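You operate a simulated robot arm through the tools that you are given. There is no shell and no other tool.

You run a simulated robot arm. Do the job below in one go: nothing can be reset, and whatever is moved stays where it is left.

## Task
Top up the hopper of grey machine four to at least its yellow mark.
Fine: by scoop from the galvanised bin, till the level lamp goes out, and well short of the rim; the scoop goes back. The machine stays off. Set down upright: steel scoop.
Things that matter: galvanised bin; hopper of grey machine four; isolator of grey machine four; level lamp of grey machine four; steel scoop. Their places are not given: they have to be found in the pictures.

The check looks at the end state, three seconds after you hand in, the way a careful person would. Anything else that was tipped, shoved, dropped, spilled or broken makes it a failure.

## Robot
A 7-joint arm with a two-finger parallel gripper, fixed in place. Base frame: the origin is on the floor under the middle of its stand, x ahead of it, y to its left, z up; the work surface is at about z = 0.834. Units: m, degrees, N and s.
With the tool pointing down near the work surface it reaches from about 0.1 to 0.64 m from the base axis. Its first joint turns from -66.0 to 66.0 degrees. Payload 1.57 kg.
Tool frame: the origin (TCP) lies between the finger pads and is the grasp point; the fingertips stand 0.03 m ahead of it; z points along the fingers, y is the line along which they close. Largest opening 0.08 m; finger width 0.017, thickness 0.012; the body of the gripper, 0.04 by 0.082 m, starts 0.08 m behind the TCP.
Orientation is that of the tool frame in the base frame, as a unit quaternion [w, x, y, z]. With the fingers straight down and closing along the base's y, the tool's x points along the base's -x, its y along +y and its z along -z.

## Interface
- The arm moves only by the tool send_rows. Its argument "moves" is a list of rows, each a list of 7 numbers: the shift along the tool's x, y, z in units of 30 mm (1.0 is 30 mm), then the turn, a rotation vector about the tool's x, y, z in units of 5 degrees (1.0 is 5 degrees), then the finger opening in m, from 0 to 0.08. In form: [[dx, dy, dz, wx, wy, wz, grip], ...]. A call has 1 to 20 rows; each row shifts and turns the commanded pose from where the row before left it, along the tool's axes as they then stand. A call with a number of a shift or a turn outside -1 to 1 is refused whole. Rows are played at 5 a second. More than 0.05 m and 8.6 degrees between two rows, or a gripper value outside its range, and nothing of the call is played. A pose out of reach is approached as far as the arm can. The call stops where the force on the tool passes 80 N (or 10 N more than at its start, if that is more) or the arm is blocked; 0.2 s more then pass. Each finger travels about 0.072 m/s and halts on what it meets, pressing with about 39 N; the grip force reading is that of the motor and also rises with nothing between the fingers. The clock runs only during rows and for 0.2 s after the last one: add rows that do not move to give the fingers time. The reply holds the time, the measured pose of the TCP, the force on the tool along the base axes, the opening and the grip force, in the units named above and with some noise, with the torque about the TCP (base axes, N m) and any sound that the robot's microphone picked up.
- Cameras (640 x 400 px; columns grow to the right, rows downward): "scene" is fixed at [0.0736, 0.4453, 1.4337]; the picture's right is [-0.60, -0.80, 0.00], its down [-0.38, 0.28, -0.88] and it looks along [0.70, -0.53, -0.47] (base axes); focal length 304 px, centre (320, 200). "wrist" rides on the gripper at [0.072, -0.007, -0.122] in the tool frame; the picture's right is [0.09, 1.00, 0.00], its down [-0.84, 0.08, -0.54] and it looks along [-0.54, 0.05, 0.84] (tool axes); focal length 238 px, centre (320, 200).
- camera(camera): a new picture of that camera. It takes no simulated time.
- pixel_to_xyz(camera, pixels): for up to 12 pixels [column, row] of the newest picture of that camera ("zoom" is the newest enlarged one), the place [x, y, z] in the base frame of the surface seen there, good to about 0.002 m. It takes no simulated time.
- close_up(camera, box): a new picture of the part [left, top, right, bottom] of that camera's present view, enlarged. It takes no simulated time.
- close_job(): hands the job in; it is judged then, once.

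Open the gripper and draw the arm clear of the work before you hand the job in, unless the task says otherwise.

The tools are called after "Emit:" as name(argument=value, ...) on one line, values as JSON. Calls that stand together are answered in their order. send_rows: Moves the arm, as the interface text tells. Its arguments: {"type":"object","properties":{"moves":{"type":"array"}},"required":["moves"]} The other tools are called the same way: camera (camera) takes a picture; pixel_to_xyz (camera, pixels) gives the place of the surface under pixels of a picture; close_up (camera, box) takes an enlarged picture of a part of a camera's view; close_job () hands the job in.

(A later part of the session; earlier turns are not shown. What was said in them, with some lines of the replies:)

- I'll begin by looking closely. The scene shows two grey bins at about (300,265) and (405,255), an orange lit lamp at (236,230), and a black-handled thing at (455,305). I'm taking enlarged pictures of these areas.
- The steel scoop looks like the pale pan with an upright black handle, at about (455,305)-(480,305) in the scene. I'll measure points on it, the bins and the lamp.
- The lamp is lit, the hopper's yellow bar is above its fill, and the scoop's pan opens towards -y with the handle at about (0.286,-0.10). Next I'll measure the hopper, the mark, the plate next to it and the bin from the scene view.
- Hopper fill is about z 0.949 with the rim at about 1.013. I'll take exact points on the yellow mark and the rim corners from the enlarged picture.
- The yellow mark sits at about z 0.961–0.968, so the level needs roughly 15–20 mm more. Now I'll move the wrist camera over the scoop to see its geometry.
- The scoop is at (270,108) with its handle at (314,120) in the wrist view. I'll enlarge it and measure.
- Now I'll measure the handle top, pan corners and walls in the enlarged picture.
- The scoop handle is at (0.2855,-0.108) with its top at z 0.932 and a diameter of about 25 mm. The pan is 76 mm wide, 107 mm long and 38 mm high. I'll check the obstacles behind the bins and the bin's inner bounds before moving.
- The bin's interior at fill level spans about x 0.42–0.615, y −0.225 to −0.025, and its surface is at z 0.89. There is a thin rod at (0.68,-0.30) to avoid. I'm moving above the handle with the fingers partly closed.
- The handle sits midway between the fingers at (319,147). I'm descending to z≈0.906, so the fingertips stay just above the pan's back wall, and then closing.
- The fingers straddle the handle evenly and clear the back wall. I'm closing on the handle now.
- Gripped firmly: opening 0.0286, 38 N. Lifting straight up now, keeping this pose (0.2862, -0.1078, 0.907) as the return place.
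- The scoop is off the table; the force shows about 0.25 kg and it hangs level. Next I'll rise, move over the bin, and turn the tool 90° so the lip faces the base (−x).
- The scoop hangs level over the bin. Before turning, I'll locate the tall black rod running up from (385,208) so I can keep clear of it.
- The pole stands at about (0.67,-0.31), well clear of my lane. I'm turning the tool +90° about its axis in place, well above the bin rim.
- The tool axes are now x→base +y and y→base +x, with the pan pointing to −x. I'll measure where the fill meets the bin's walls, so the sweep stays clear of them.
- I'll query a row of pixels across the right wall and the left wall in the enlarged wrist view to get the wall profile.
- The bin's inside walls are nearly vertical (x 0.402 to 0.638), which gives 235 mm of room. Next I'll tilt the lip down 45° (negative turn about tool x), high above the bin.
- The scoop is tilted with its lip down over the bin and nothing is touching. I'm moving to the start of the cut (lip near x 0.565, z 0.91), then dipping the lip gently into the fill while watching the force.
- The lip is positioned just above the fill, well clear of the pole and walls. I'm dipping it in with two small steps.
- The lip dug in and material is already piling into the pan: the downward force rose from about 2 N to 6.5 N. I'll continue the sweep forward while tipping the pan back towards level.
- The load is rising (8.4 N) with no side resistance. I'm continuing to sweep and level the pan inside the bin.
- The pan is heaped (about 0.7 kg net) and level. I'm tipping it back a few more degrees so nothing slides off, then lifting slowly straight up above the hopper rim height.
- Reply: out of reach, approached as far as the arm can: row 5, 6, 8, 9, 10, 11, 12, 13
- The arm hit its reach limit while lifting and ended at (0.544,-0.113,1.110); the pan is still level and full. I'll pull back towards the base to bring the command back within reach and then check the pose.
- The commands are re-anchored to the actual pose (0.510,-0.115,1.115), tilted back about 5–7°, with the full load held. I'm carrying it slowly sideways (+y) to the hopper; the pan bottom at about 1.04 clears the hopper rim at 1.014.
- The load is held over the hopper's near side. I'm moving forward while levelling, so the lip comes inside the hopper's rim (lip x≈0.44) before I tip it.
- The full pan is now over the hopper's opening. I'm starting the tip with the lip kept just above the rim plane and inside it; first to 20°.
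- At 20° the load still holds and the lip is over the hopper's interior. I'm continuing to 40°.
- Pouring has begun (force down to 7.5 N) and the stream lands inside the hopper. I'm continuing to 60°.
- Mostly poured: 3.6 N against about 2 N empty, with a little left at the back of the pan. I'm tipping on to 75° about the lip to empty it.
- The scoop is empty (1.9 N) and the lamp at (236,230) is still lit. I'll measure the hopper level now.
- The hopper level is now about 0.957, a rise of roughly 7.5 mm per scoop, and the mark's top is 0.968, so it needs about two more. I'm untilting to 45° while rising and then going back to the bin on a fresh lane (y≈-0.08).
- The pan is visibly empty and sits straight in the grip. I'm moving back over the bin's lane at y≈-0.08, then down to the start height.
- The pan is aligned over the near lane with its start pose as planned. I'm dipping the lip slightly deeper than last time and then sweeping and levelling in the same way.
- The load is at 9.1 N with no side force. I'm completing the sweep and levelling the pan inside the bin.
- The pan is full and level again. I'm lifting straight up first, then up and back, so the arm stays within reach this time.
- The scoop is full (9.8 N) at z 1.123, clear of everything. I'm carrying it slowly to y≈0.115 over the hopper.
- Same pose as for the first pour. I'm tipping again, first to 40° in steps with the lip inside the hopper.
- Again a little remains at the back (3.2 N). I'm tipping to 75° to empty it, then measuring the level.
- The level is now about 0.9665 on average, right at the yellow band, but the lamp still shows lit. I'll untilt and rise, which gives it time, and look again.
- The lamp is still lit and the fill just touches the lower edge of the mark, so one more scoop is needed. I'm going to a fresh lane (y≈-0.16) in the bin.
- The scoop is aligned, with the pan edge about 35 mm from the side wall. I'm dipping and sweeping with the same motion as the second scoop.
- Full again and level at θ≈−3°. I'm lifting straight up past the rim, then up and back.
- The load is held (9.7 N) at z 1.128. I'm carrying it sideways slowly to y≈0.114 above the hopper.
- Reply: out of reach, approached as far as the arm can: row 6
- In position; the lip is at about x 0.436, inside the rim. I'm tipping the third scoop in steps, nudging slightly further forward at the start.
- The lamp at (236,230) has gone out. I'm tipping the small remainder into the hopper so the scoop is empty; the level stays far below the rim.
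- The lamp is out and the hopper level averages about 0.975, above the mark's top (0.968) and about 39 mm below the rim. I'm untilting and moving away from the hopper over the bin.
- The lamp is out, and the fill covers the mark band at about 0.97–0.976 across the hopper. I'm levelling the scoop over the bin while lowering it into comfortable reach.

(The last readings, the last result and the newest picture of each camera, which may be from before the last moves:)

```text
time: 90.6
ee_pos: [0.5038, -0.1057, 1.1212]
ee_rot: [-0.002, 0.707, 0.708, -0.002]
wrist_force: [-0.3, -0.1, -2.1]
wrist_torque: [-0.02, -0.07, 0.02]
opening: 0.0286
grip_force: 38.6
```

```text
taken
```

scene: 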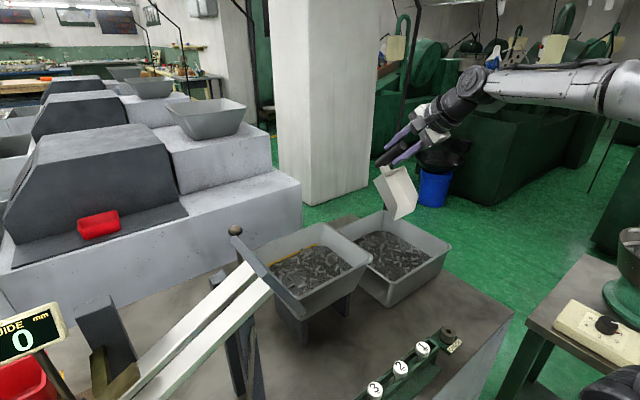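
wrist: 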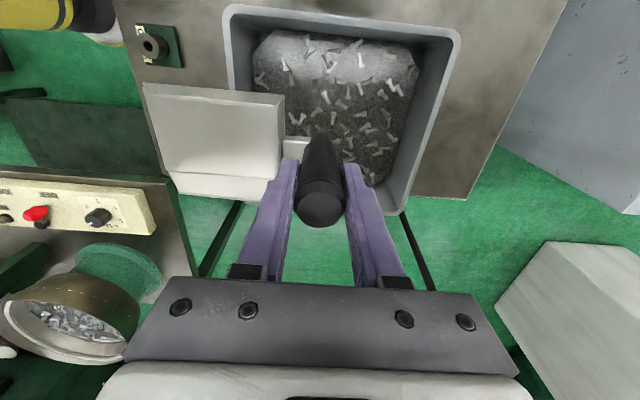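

The pan is empty and level. I'm turning the tool back −90° so the lip points to −y again, as it stood at the start.

Emit:
send_rows(moves=[[0, 0, 0, 0, 0, -0.5, 0.0], [0, 0, 0, 0, 0, -1, 0.0], [0, 0, 0, 0, 0, -1, 0.0], [0, 0, 0, 0, 0, -1, 0.0], [0, 0, 0, 0, 0, -1, 0.0], [0, 0, 0, 0, 0, -1, 0.0], [0, 0, 0, 0, 0, -1, 0.0], [0, 0, 0, 0, 0, -1, 0.0], [0, 0, 0, 0, 0, -1, 0.0], [0, 0, 0, 0, 0, -1, 0.0], [0, 0, 0, 0, 0, -1, 0.0], [0, 0, 0, 0, 0, -1, 0.0], [0, 0, 0, 0, 0, -1, 0.0], [0, 0, 0, 0, 0, -1, 0.0], [0, 0, 0, 0, 0, -1, 0.0], [0, 0, 0, 0, 0, -1, 0.0], [0, 0, 0, 0, 0, -1, 0.0], [0, 0, 0, 0, 0, -1, 0.0], [0, 0, 0, 0, 0, -0.5, 0.0], [0, 0, 0, 0, 0, 0, 0.0]])

Emit:
camera(camera="wrist")

```text
time: 94.8
ee_pos: [0.503, -0.1065, 1.1212]
ee_rot: [-0.001, -0.002, 1.0, 0.0]
wrist_force: [0.6, 0.0, -1.3]
wrist_torque: [0.06, 0.01, 0.0]
opening: 0.0287
grip_force: 37.9
```

```text
taken
```

wrist: 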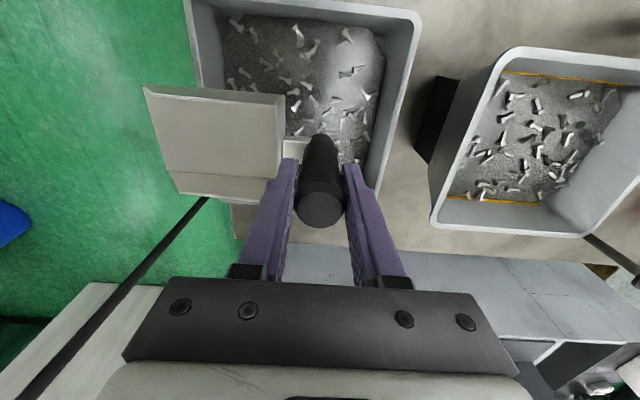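

The orientation is back to the start. The pan's lip looks slightly lower in the view than when first gripped (corner now at (145,87) against (137,80)), so I'll measure its tilt before placing it.

Emit:
close_up(camera="wrist", box=[130, 70, 350, 230])

Emit:
pixel_to_xyz(camera="wrist", pixels=[[148, 90], [160, 120], [175, 175], [215, 130], [260, 130], [282, 97], [276, 180], [265, 155], [182, 193], [230, 183], [310, 215], [330, 215]])

Emit:
close_up(camera="scene", box=[340, 130, 440, 230])

```text
2.50 times, centred on (240, 150) of wrist
```

zoom: 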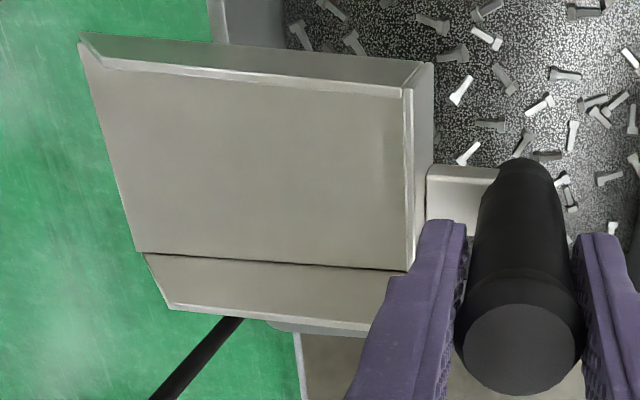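

```text
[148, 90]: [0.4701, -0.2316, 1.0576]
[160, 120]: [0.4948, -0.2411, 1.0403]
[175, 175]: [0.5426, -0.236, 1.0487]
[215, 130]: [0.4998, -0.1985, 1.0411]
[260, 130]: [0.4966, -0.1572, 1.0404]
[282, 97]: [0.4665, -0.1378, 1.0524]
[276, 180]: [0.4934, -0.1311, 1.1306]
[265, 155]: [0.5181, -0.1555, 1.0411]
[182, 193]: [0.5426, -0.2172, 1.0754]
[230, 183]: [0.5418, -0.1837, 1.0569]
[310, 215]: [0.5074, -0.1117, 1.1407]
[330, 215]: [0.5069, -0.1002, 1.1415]
```

```text
4.00 times, centred on (390, 180) of scene
```

zoom: 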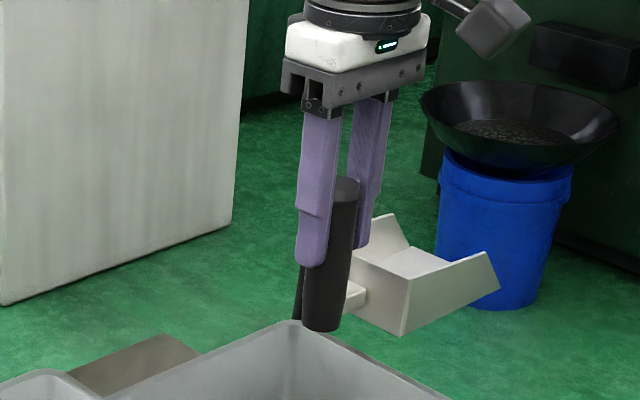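

The pan floor is level (z 1.040 along its length), but the scoop has slid about 6–7 mm down in the grip, so it should touch the table at a TCP height of about 0.913. I'm carrying it back above its original place first.

Emit:
send_rows(moves=[[0.6, 0, 0, 0, 0, 0, 0.0], [0.9, 0, 0, 0, 0, 0, 0.0], [0.9, 0, 0, 0, 0, 0, 0.0], [0.9, 0, 0, 0, 0, 0, 0.0], [0.9, 0, 0, 0, 0, 0, 0.0], [0.9, 0, 0, 0, 0, 0, 0.0], [0.9, -0.02, 0, 0, 0, 0, 0.0], [0.8, -0.02, 0, 0, 0, 0, 0.0], [0.43, 0, 0, 0, 0, 0, 0.0], [0, 0, 0, 0, 0, 0, 0.0], [0, 0, 0, 0, 0, 0, 0.0]])

Emit:
camera(camera="scene")

Emit:
camera(camera="wrist")

```text
time: 97.2
ee_pos: [0.2869, -0.1074, 1.1233]
ee_rot: [-0.002, 0.0, 1.0, 0.0]
wrist_force: [-0.1, -0.2, -1.7]
wrist_torque: [0.06, -0.01, -0.01]
opening: 0.0286
grip_force: 38.5
```

```text
taken
```

scene: 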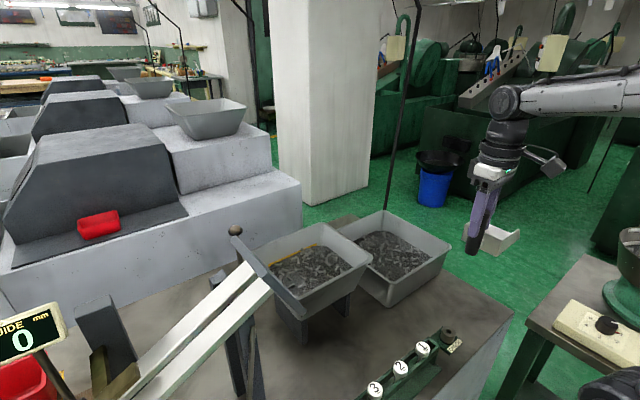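

```text
taken
```

wrist: 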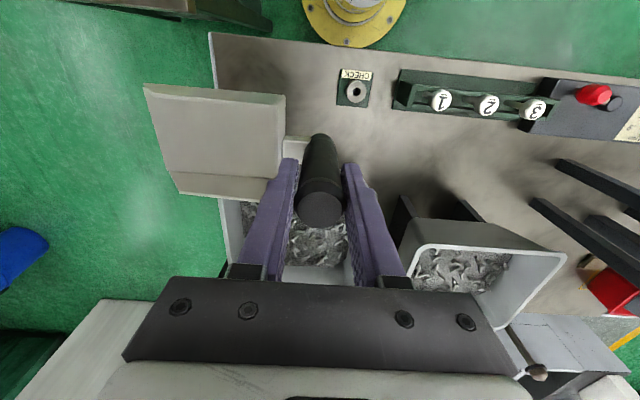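

The table looks clean and the scoop is above its original place. I'm descending to just above the table.

Emit:
send_rows(moves=[[0, 0, 0.7, 0, 0, 0, 0.0], [0, 0, 0.9, 0, 0, 0, 0.0], [0, 0, 0.9, 0, 0, 0, 0.0], [0, 0, 0.9, 0, 0, 0, 0.0], [0, 0, 0.9, 0, 0, 0, 0.0], [0, 0, 0.9, 0, 0, 0, 0.0], [0, 0, 0.7, 0, 0, 0, 0.0], [0, 0, 0.5, 0, 0, 0, 0.0], [0, 0, 0.2, 0, 0, 0, 0.0], [0, 0, 0, 0, 0, 0, 0.0], [0, 0, 0, 0, 0, 0, 0.0]])

Emit:
close_up(camera="scene", box=[400, 220, 560, 350])

Emit:
camera(camera="wrist")

```text
time: 99.6
ee_pos: [0.2866, -0.1066, 0.9236]
ee_rot: [-0.003, 0.0, 1.0, -0.001]
wrist_force: [-0.3, 0.3, -2.4]
wrist_torque: [0.03, -0.02, 0.01]
opening: 0.0285
grip_force: 38.4
```

```text
3.08 times, centred on (480, 285) of scene
```

zoom: 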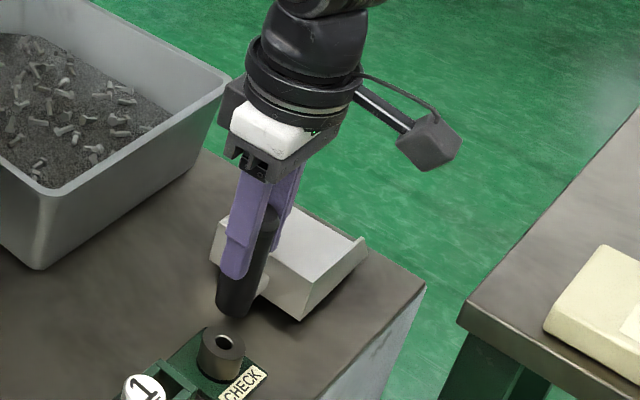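

```text
taken
```

wrist: 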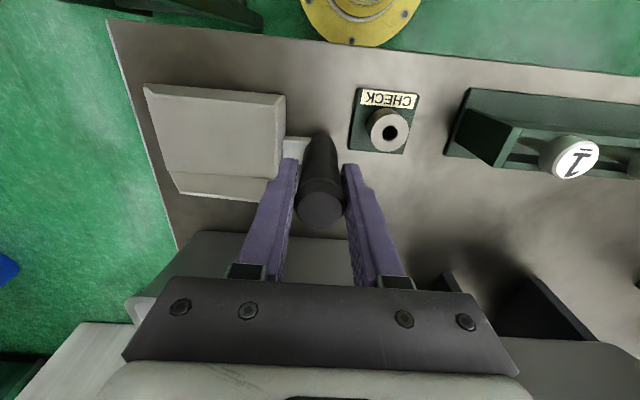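

The scoop hovers about 10 mm above the table at its original spot. I'm lowering in 2–3 mm steps and watching for the contact force.

Emit:
send_rows(moves=[[0, 0, 0.1, 0, 0, 0, 0.0], [0, 0, 0.1, 0, 0, 0, 0.0], [0, 0, 0, 0, 0, 0, 0.0]])

Emit:
send_rows(moves=[[0, 0, 0.06, 0, 0, 0, 0.0], [0, 0, 0, 0, 0, 0, 0.0]])

Emit:
send_rows(moves=[[0, 0, 0.05, 0, 0, 0, 0.0], [0, 0, 0, 0, 0, 0, 0.0]])

```text
time: 100.4
ee_pos: [0.2854, -0.1061, 0.9181]
ee_rot: [-0.002, 0.001, 1.0, 0.0]
wrist_force: [-0.4, 0.4, -1.2]
wrist_torque: [0.07, 0.01, 0.0]
opening: 0.0287
grip_force: 38.3
```

```text
time: 101.0
ee_pos: [0.2852, -0.1062, 0.9158]
ee_rot: [-0.002, 0.0, 1.0, 0.0]
wrist_force: [0.7, -0.1, -2.6]
wrist_torque: [0.08, -0.01, 0.04]
opening: 0.0285
grip_force: 38.1
```

```text
time: 101.6
ee_pos: [0.2857, -0.1073, 0.9148]
ee_rot: [-0.002, 0.0, 1.0, 0.0]
wrist_force: [0.2, -0.4, -1.6]
wrist_torque: [0.06, -0.03, -0.01]
opening: 0.0285
grip_force: 38.4
```

No contact yet at 0.915. I'm continuing in steps of about 1 mm.

Emit:
send_rows(moves=[[0, 0, 0.04, 0, 0, 0, 0.0], [0, 0, 0, 0, 0, 0, 0.0]])

Emit:
send_rows(moves=[[0, 0, 0.04, 0, 0, 0, 0.0], [0, 0, 0, 0, 0, 0, 0.0]])

Emit:
close_up(camera="scene", box=[430, 275, 510, 325])

```text
time: 102.2
ee_pos: [0.2857, -0.1075, 0.9133]
ee_rot: [-0.002, 0.0, 1.0, 0.0]
wrist_force: [-0.2, 0.0, -0.2]
wrist_torque: [-0.15, 0.06, -0.05]
opening: 0.0286
grip_force: 38.6
```

```text
time: 102.8
ee_pos: [0.2857, -0.1067, 0.912]
ee_rot: [0.0, -0.001, 1.0, 0.0]
wrist_force: [-0.1, 2.8, 4.7]
wrist_torque: [-0.04, 0.23, 0.0]
opening: 0.0286
grip_force: 38.2
```

```text
8.00 times, centred on (470, 300) of scene
```

zoom: 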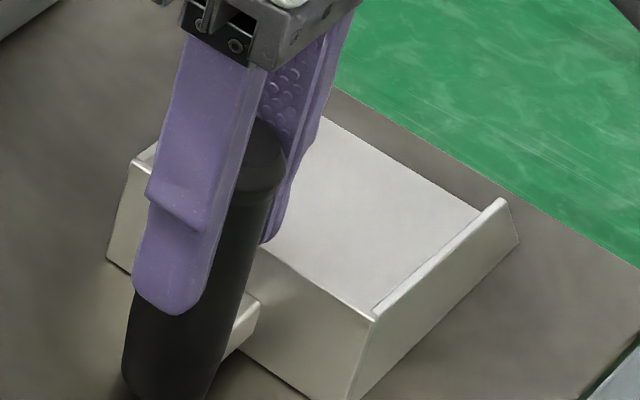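

Contact with the table is confirmed: the force has gone from −2 N to +4.7 N at z 0.912. The pan sits flat, so I'm opening the fingers now.

Emit:
send_rows(moves=[[0, 0, -0.02, 0, 0, 0, 0.028], [0, 0, 0, 0, 0, 0, 0.032], [0, 0, 0, 0, 0, 0, 0.038], [0, 0, 0, 0, 0, 0, 0.045], [0, 0, 0, 0, 0, 0, 0.05], [0, 0, 0, 0, 0, 0, 0.05], [0, 0, 0, 0, 0, 0, 0.05]])

Emit:
close_up(camera="scene", box=[430, 275, 510, 325])

Emit:
close_up(camera="wrist", box=[130, 60, 450, 260])

```text
time: 104.4
ee_pos: [0.2855, -0.1074, 0.9138]
ee_rot: [-0.001, 0.0, 1.0, 0.0]
wrist_force: [0.6, -0.6, -0.1]
wrist_torque: [-0.02, 0.0, 0.03]
opening: 0.0499
grip_force: 0.0
```

```text
8.00 times, centred on (470, 300) of scene
```

zoom: 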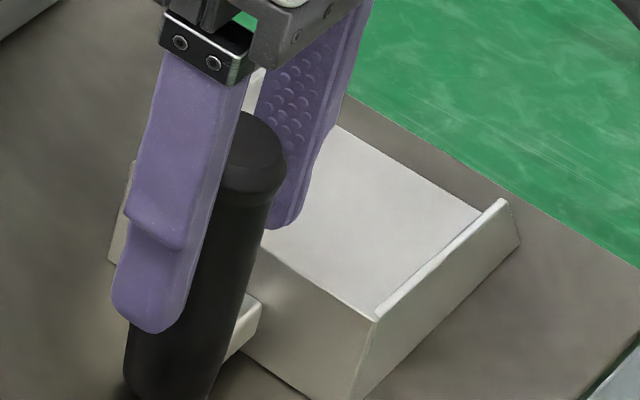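

```text
2.00 times, centred on (290, 160) of wrist
```

zoom: 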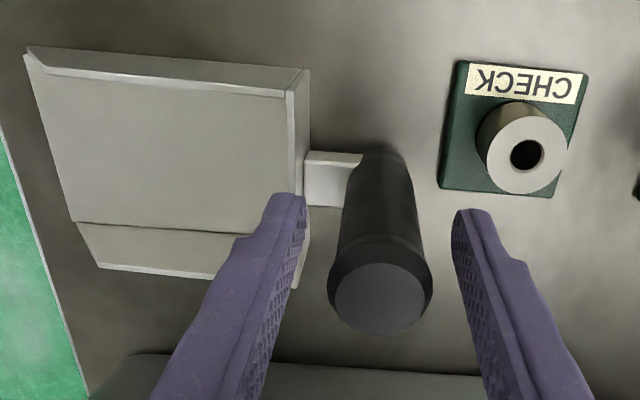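

The scoop stands upright and flat with the fingers clear of its handle on both sides. I'm raising the arm straight up.

Emit:
send_rows(moves=[[0, 0, -0.3, 0, 0, 0, 0.05], [0, 0, -0.5, 0, 0, 0, 0.05], [0, 0, -0.8, 0, 0, 0, 0.05], [0, 0, -1, 0, 0, 0, 0.05], [0, 0, -1, 0, 0, 0, 0.06], [0, 0, -1, 0, 0, 0, 0.08], [0, 0, -1, 0, 0, 0, 0.08], [0, 0, -1, 0, 0, 0, 0.08], [0, 0, -1, 0, 0, 0, 0.08], [0, 0, -1, 0, 0, 0, 0.08], [0, 0, 0, 0, 0, 0, 0.08], [0, 0, 0, 0, 0, 0, 0.08]])

Emit:
camera(camera="scene")

Emit:
camera(camera="wrist")

Emit:
close_up(camera="scene", box=[220, 200, 520, 400])

```text
time: 107.0
ee_pos: [0.2863, -0.1068, 1.1709]
ee_rot: [-0.002, 0.0, 1.0, 0.0]
wrist_force: [0.5, -1.1, -0.2]
wrist_torque: [-0.01, -0.02, -0.02]
opening: 0.0799
grip_force: 0.1
```

```text
taken
```

scene: 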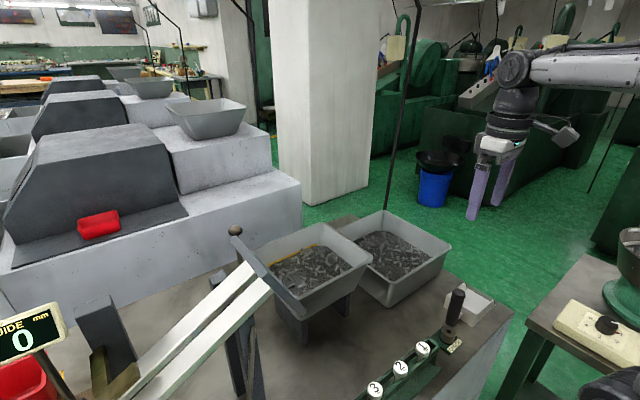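

```text
taken
```

wrist: 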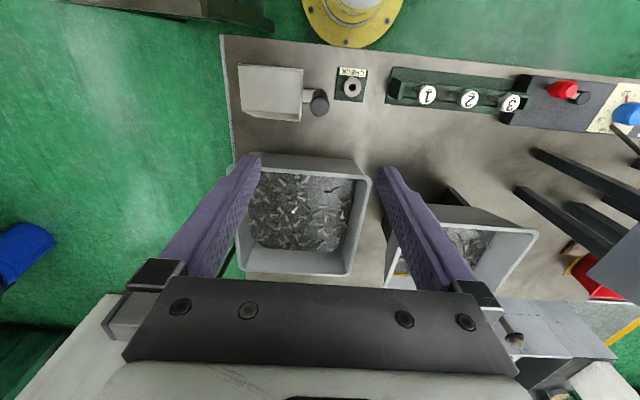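

```text
2.00 times, centred on (370, 300) of scene
```

zoom: 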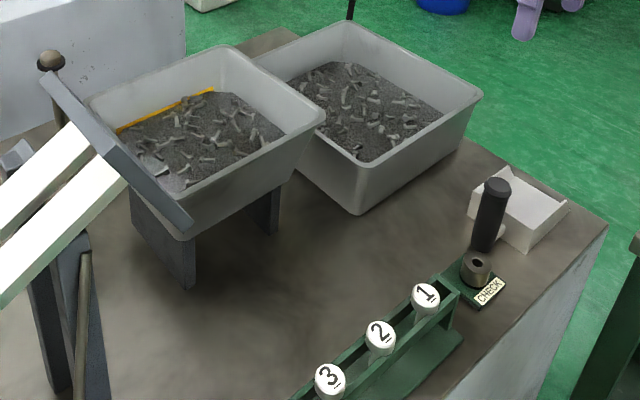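

The scoop is back in its place, the lamp is out and the table shows no spill from this view. I'm moving the arm to its starting pose, clear of the work, for a last check of all areas.

Emit:
send_rows(moves=[[-0.5, 0.55, -0.4, 0, 0, 0, 0.08], [-0.6, 0.67, -0.42, 0, 0, 0, 0.08], [-0.6, 0.67, -0.42, 0, 0, 0, 0.08], [-0.6, 0.67, -0.42, 0, 0, 0, 0.08], [-0.6, 0.67, -0.42, 0, 0, 0, 0.08], [-0.5, 0.64, -0.39, 0, 0, 0, 0.08], [0, 0, 0, 0, 0, 0, 0.08], [0, 0, 0, 0, 0, 0, 0.08]])

Emit:
camera(camera="wrist")

Emit:
close_up(camera="wrist", box=[160, 0, 480, 240])

Emit:
close_up(camera="scene", box=[220, 200, 380, 330])

Emit:
pixel_to_xyz(camera="zoom", pixels=[[245, 205], [300, 180], [350, 158], [400, 180], [440, 195], [300, 230], [350, 230], [320, 270], [400, 220], [270, 230], [360, 200], [325, 155]])

```text
time: 108.8
ee_pos: [0.3886, 0.0102, 1.2447]
ee_rot: [-0.002, 0.0, 1.0, 0.0]
wrist_force: [0.0, 1.0, 0.6]
wrist_torque: [0.0, -0.02, 0.02]
opening: 0.0801
grip_force: 0.1
```

```text
taken
```

wrist: 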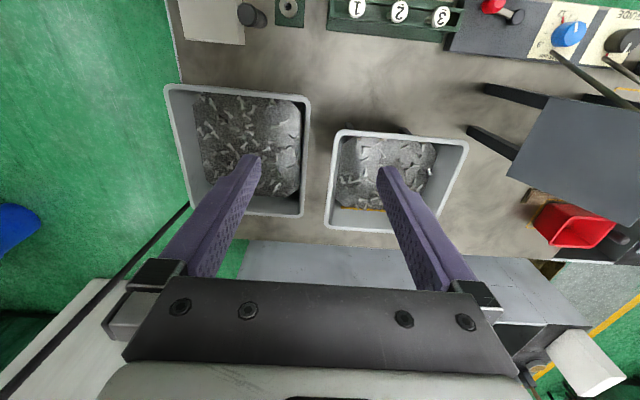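

```text
1.67 times, centred on (320, 120) of wrist
```

zoom: 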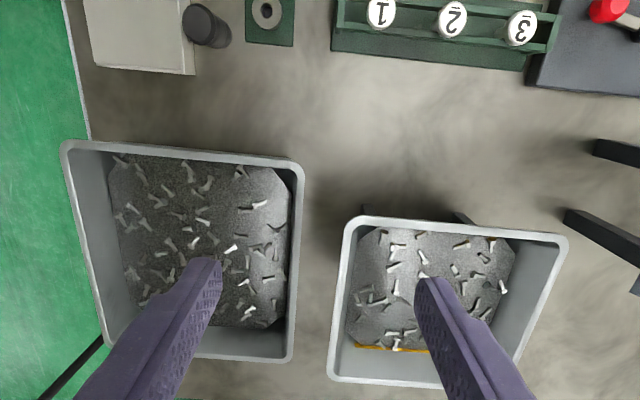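

```text
3.08 times, centred on (300, 265) of scene
```

zoom: 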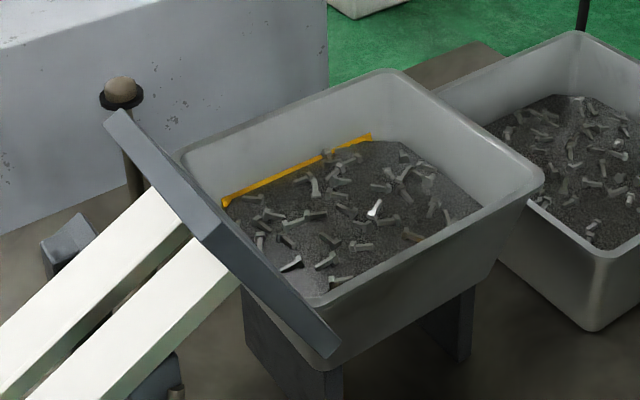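

```text
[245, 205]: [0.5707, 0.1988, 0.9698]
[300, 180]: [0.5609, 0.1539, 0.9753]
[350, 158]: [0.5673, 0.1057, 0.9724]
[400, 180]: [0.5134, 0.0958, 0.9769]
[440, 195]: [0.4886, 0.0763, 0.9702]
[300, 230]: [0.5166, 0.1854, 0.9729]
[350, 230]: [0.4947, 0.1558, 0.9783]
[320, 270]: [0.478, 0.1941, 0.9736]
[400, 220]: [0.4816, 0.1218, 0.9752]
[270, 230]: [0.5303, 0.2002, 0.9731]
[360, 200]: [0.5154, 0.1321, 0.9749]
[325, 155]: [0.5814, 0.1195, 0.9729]
```

All checks hold:
- The lamp is out.
- The hopper fill is about 0.970–0.978, against the mark at 0.961–0.968 and the rim at 1.014.
- The bin and hopper have not moved, and the table shows no spill.
- The scoop stands upright in its original place, the isolator is untouched, and the arm is clear with its gripper open.

I'm handing in the job.

Emit:
close_job()

```text
The job is handed in.
```

Grey machine four's hopper is topped up past its yellow mark, and the level lamp has gone out. I've handed the job in; no result has come back from the check yet.

- **Level:** three scoops from the galvanised bin brought the fill to about 0.970–0.978 m. The mark is at 0.961–0.968 m and the rim at 1.014 m, so there are still about 36 mm or more to spare. A thin edge of the yellow mark still shows at the far wall, where the fill sits slightly lower.
- **Scoop:** it is empty and standing upright where it was at the start. It slid about 6–7 mm down in the gripper while scooping, and I allowed for that when setting it down.
- **Machine and surroundings:** I didn't touch the isolator. The bin and hopper haven't moved, and I saw no spills in the final pictures.
- **Arm:** it is back at its starting pose, clear of the work, with the gripper open.
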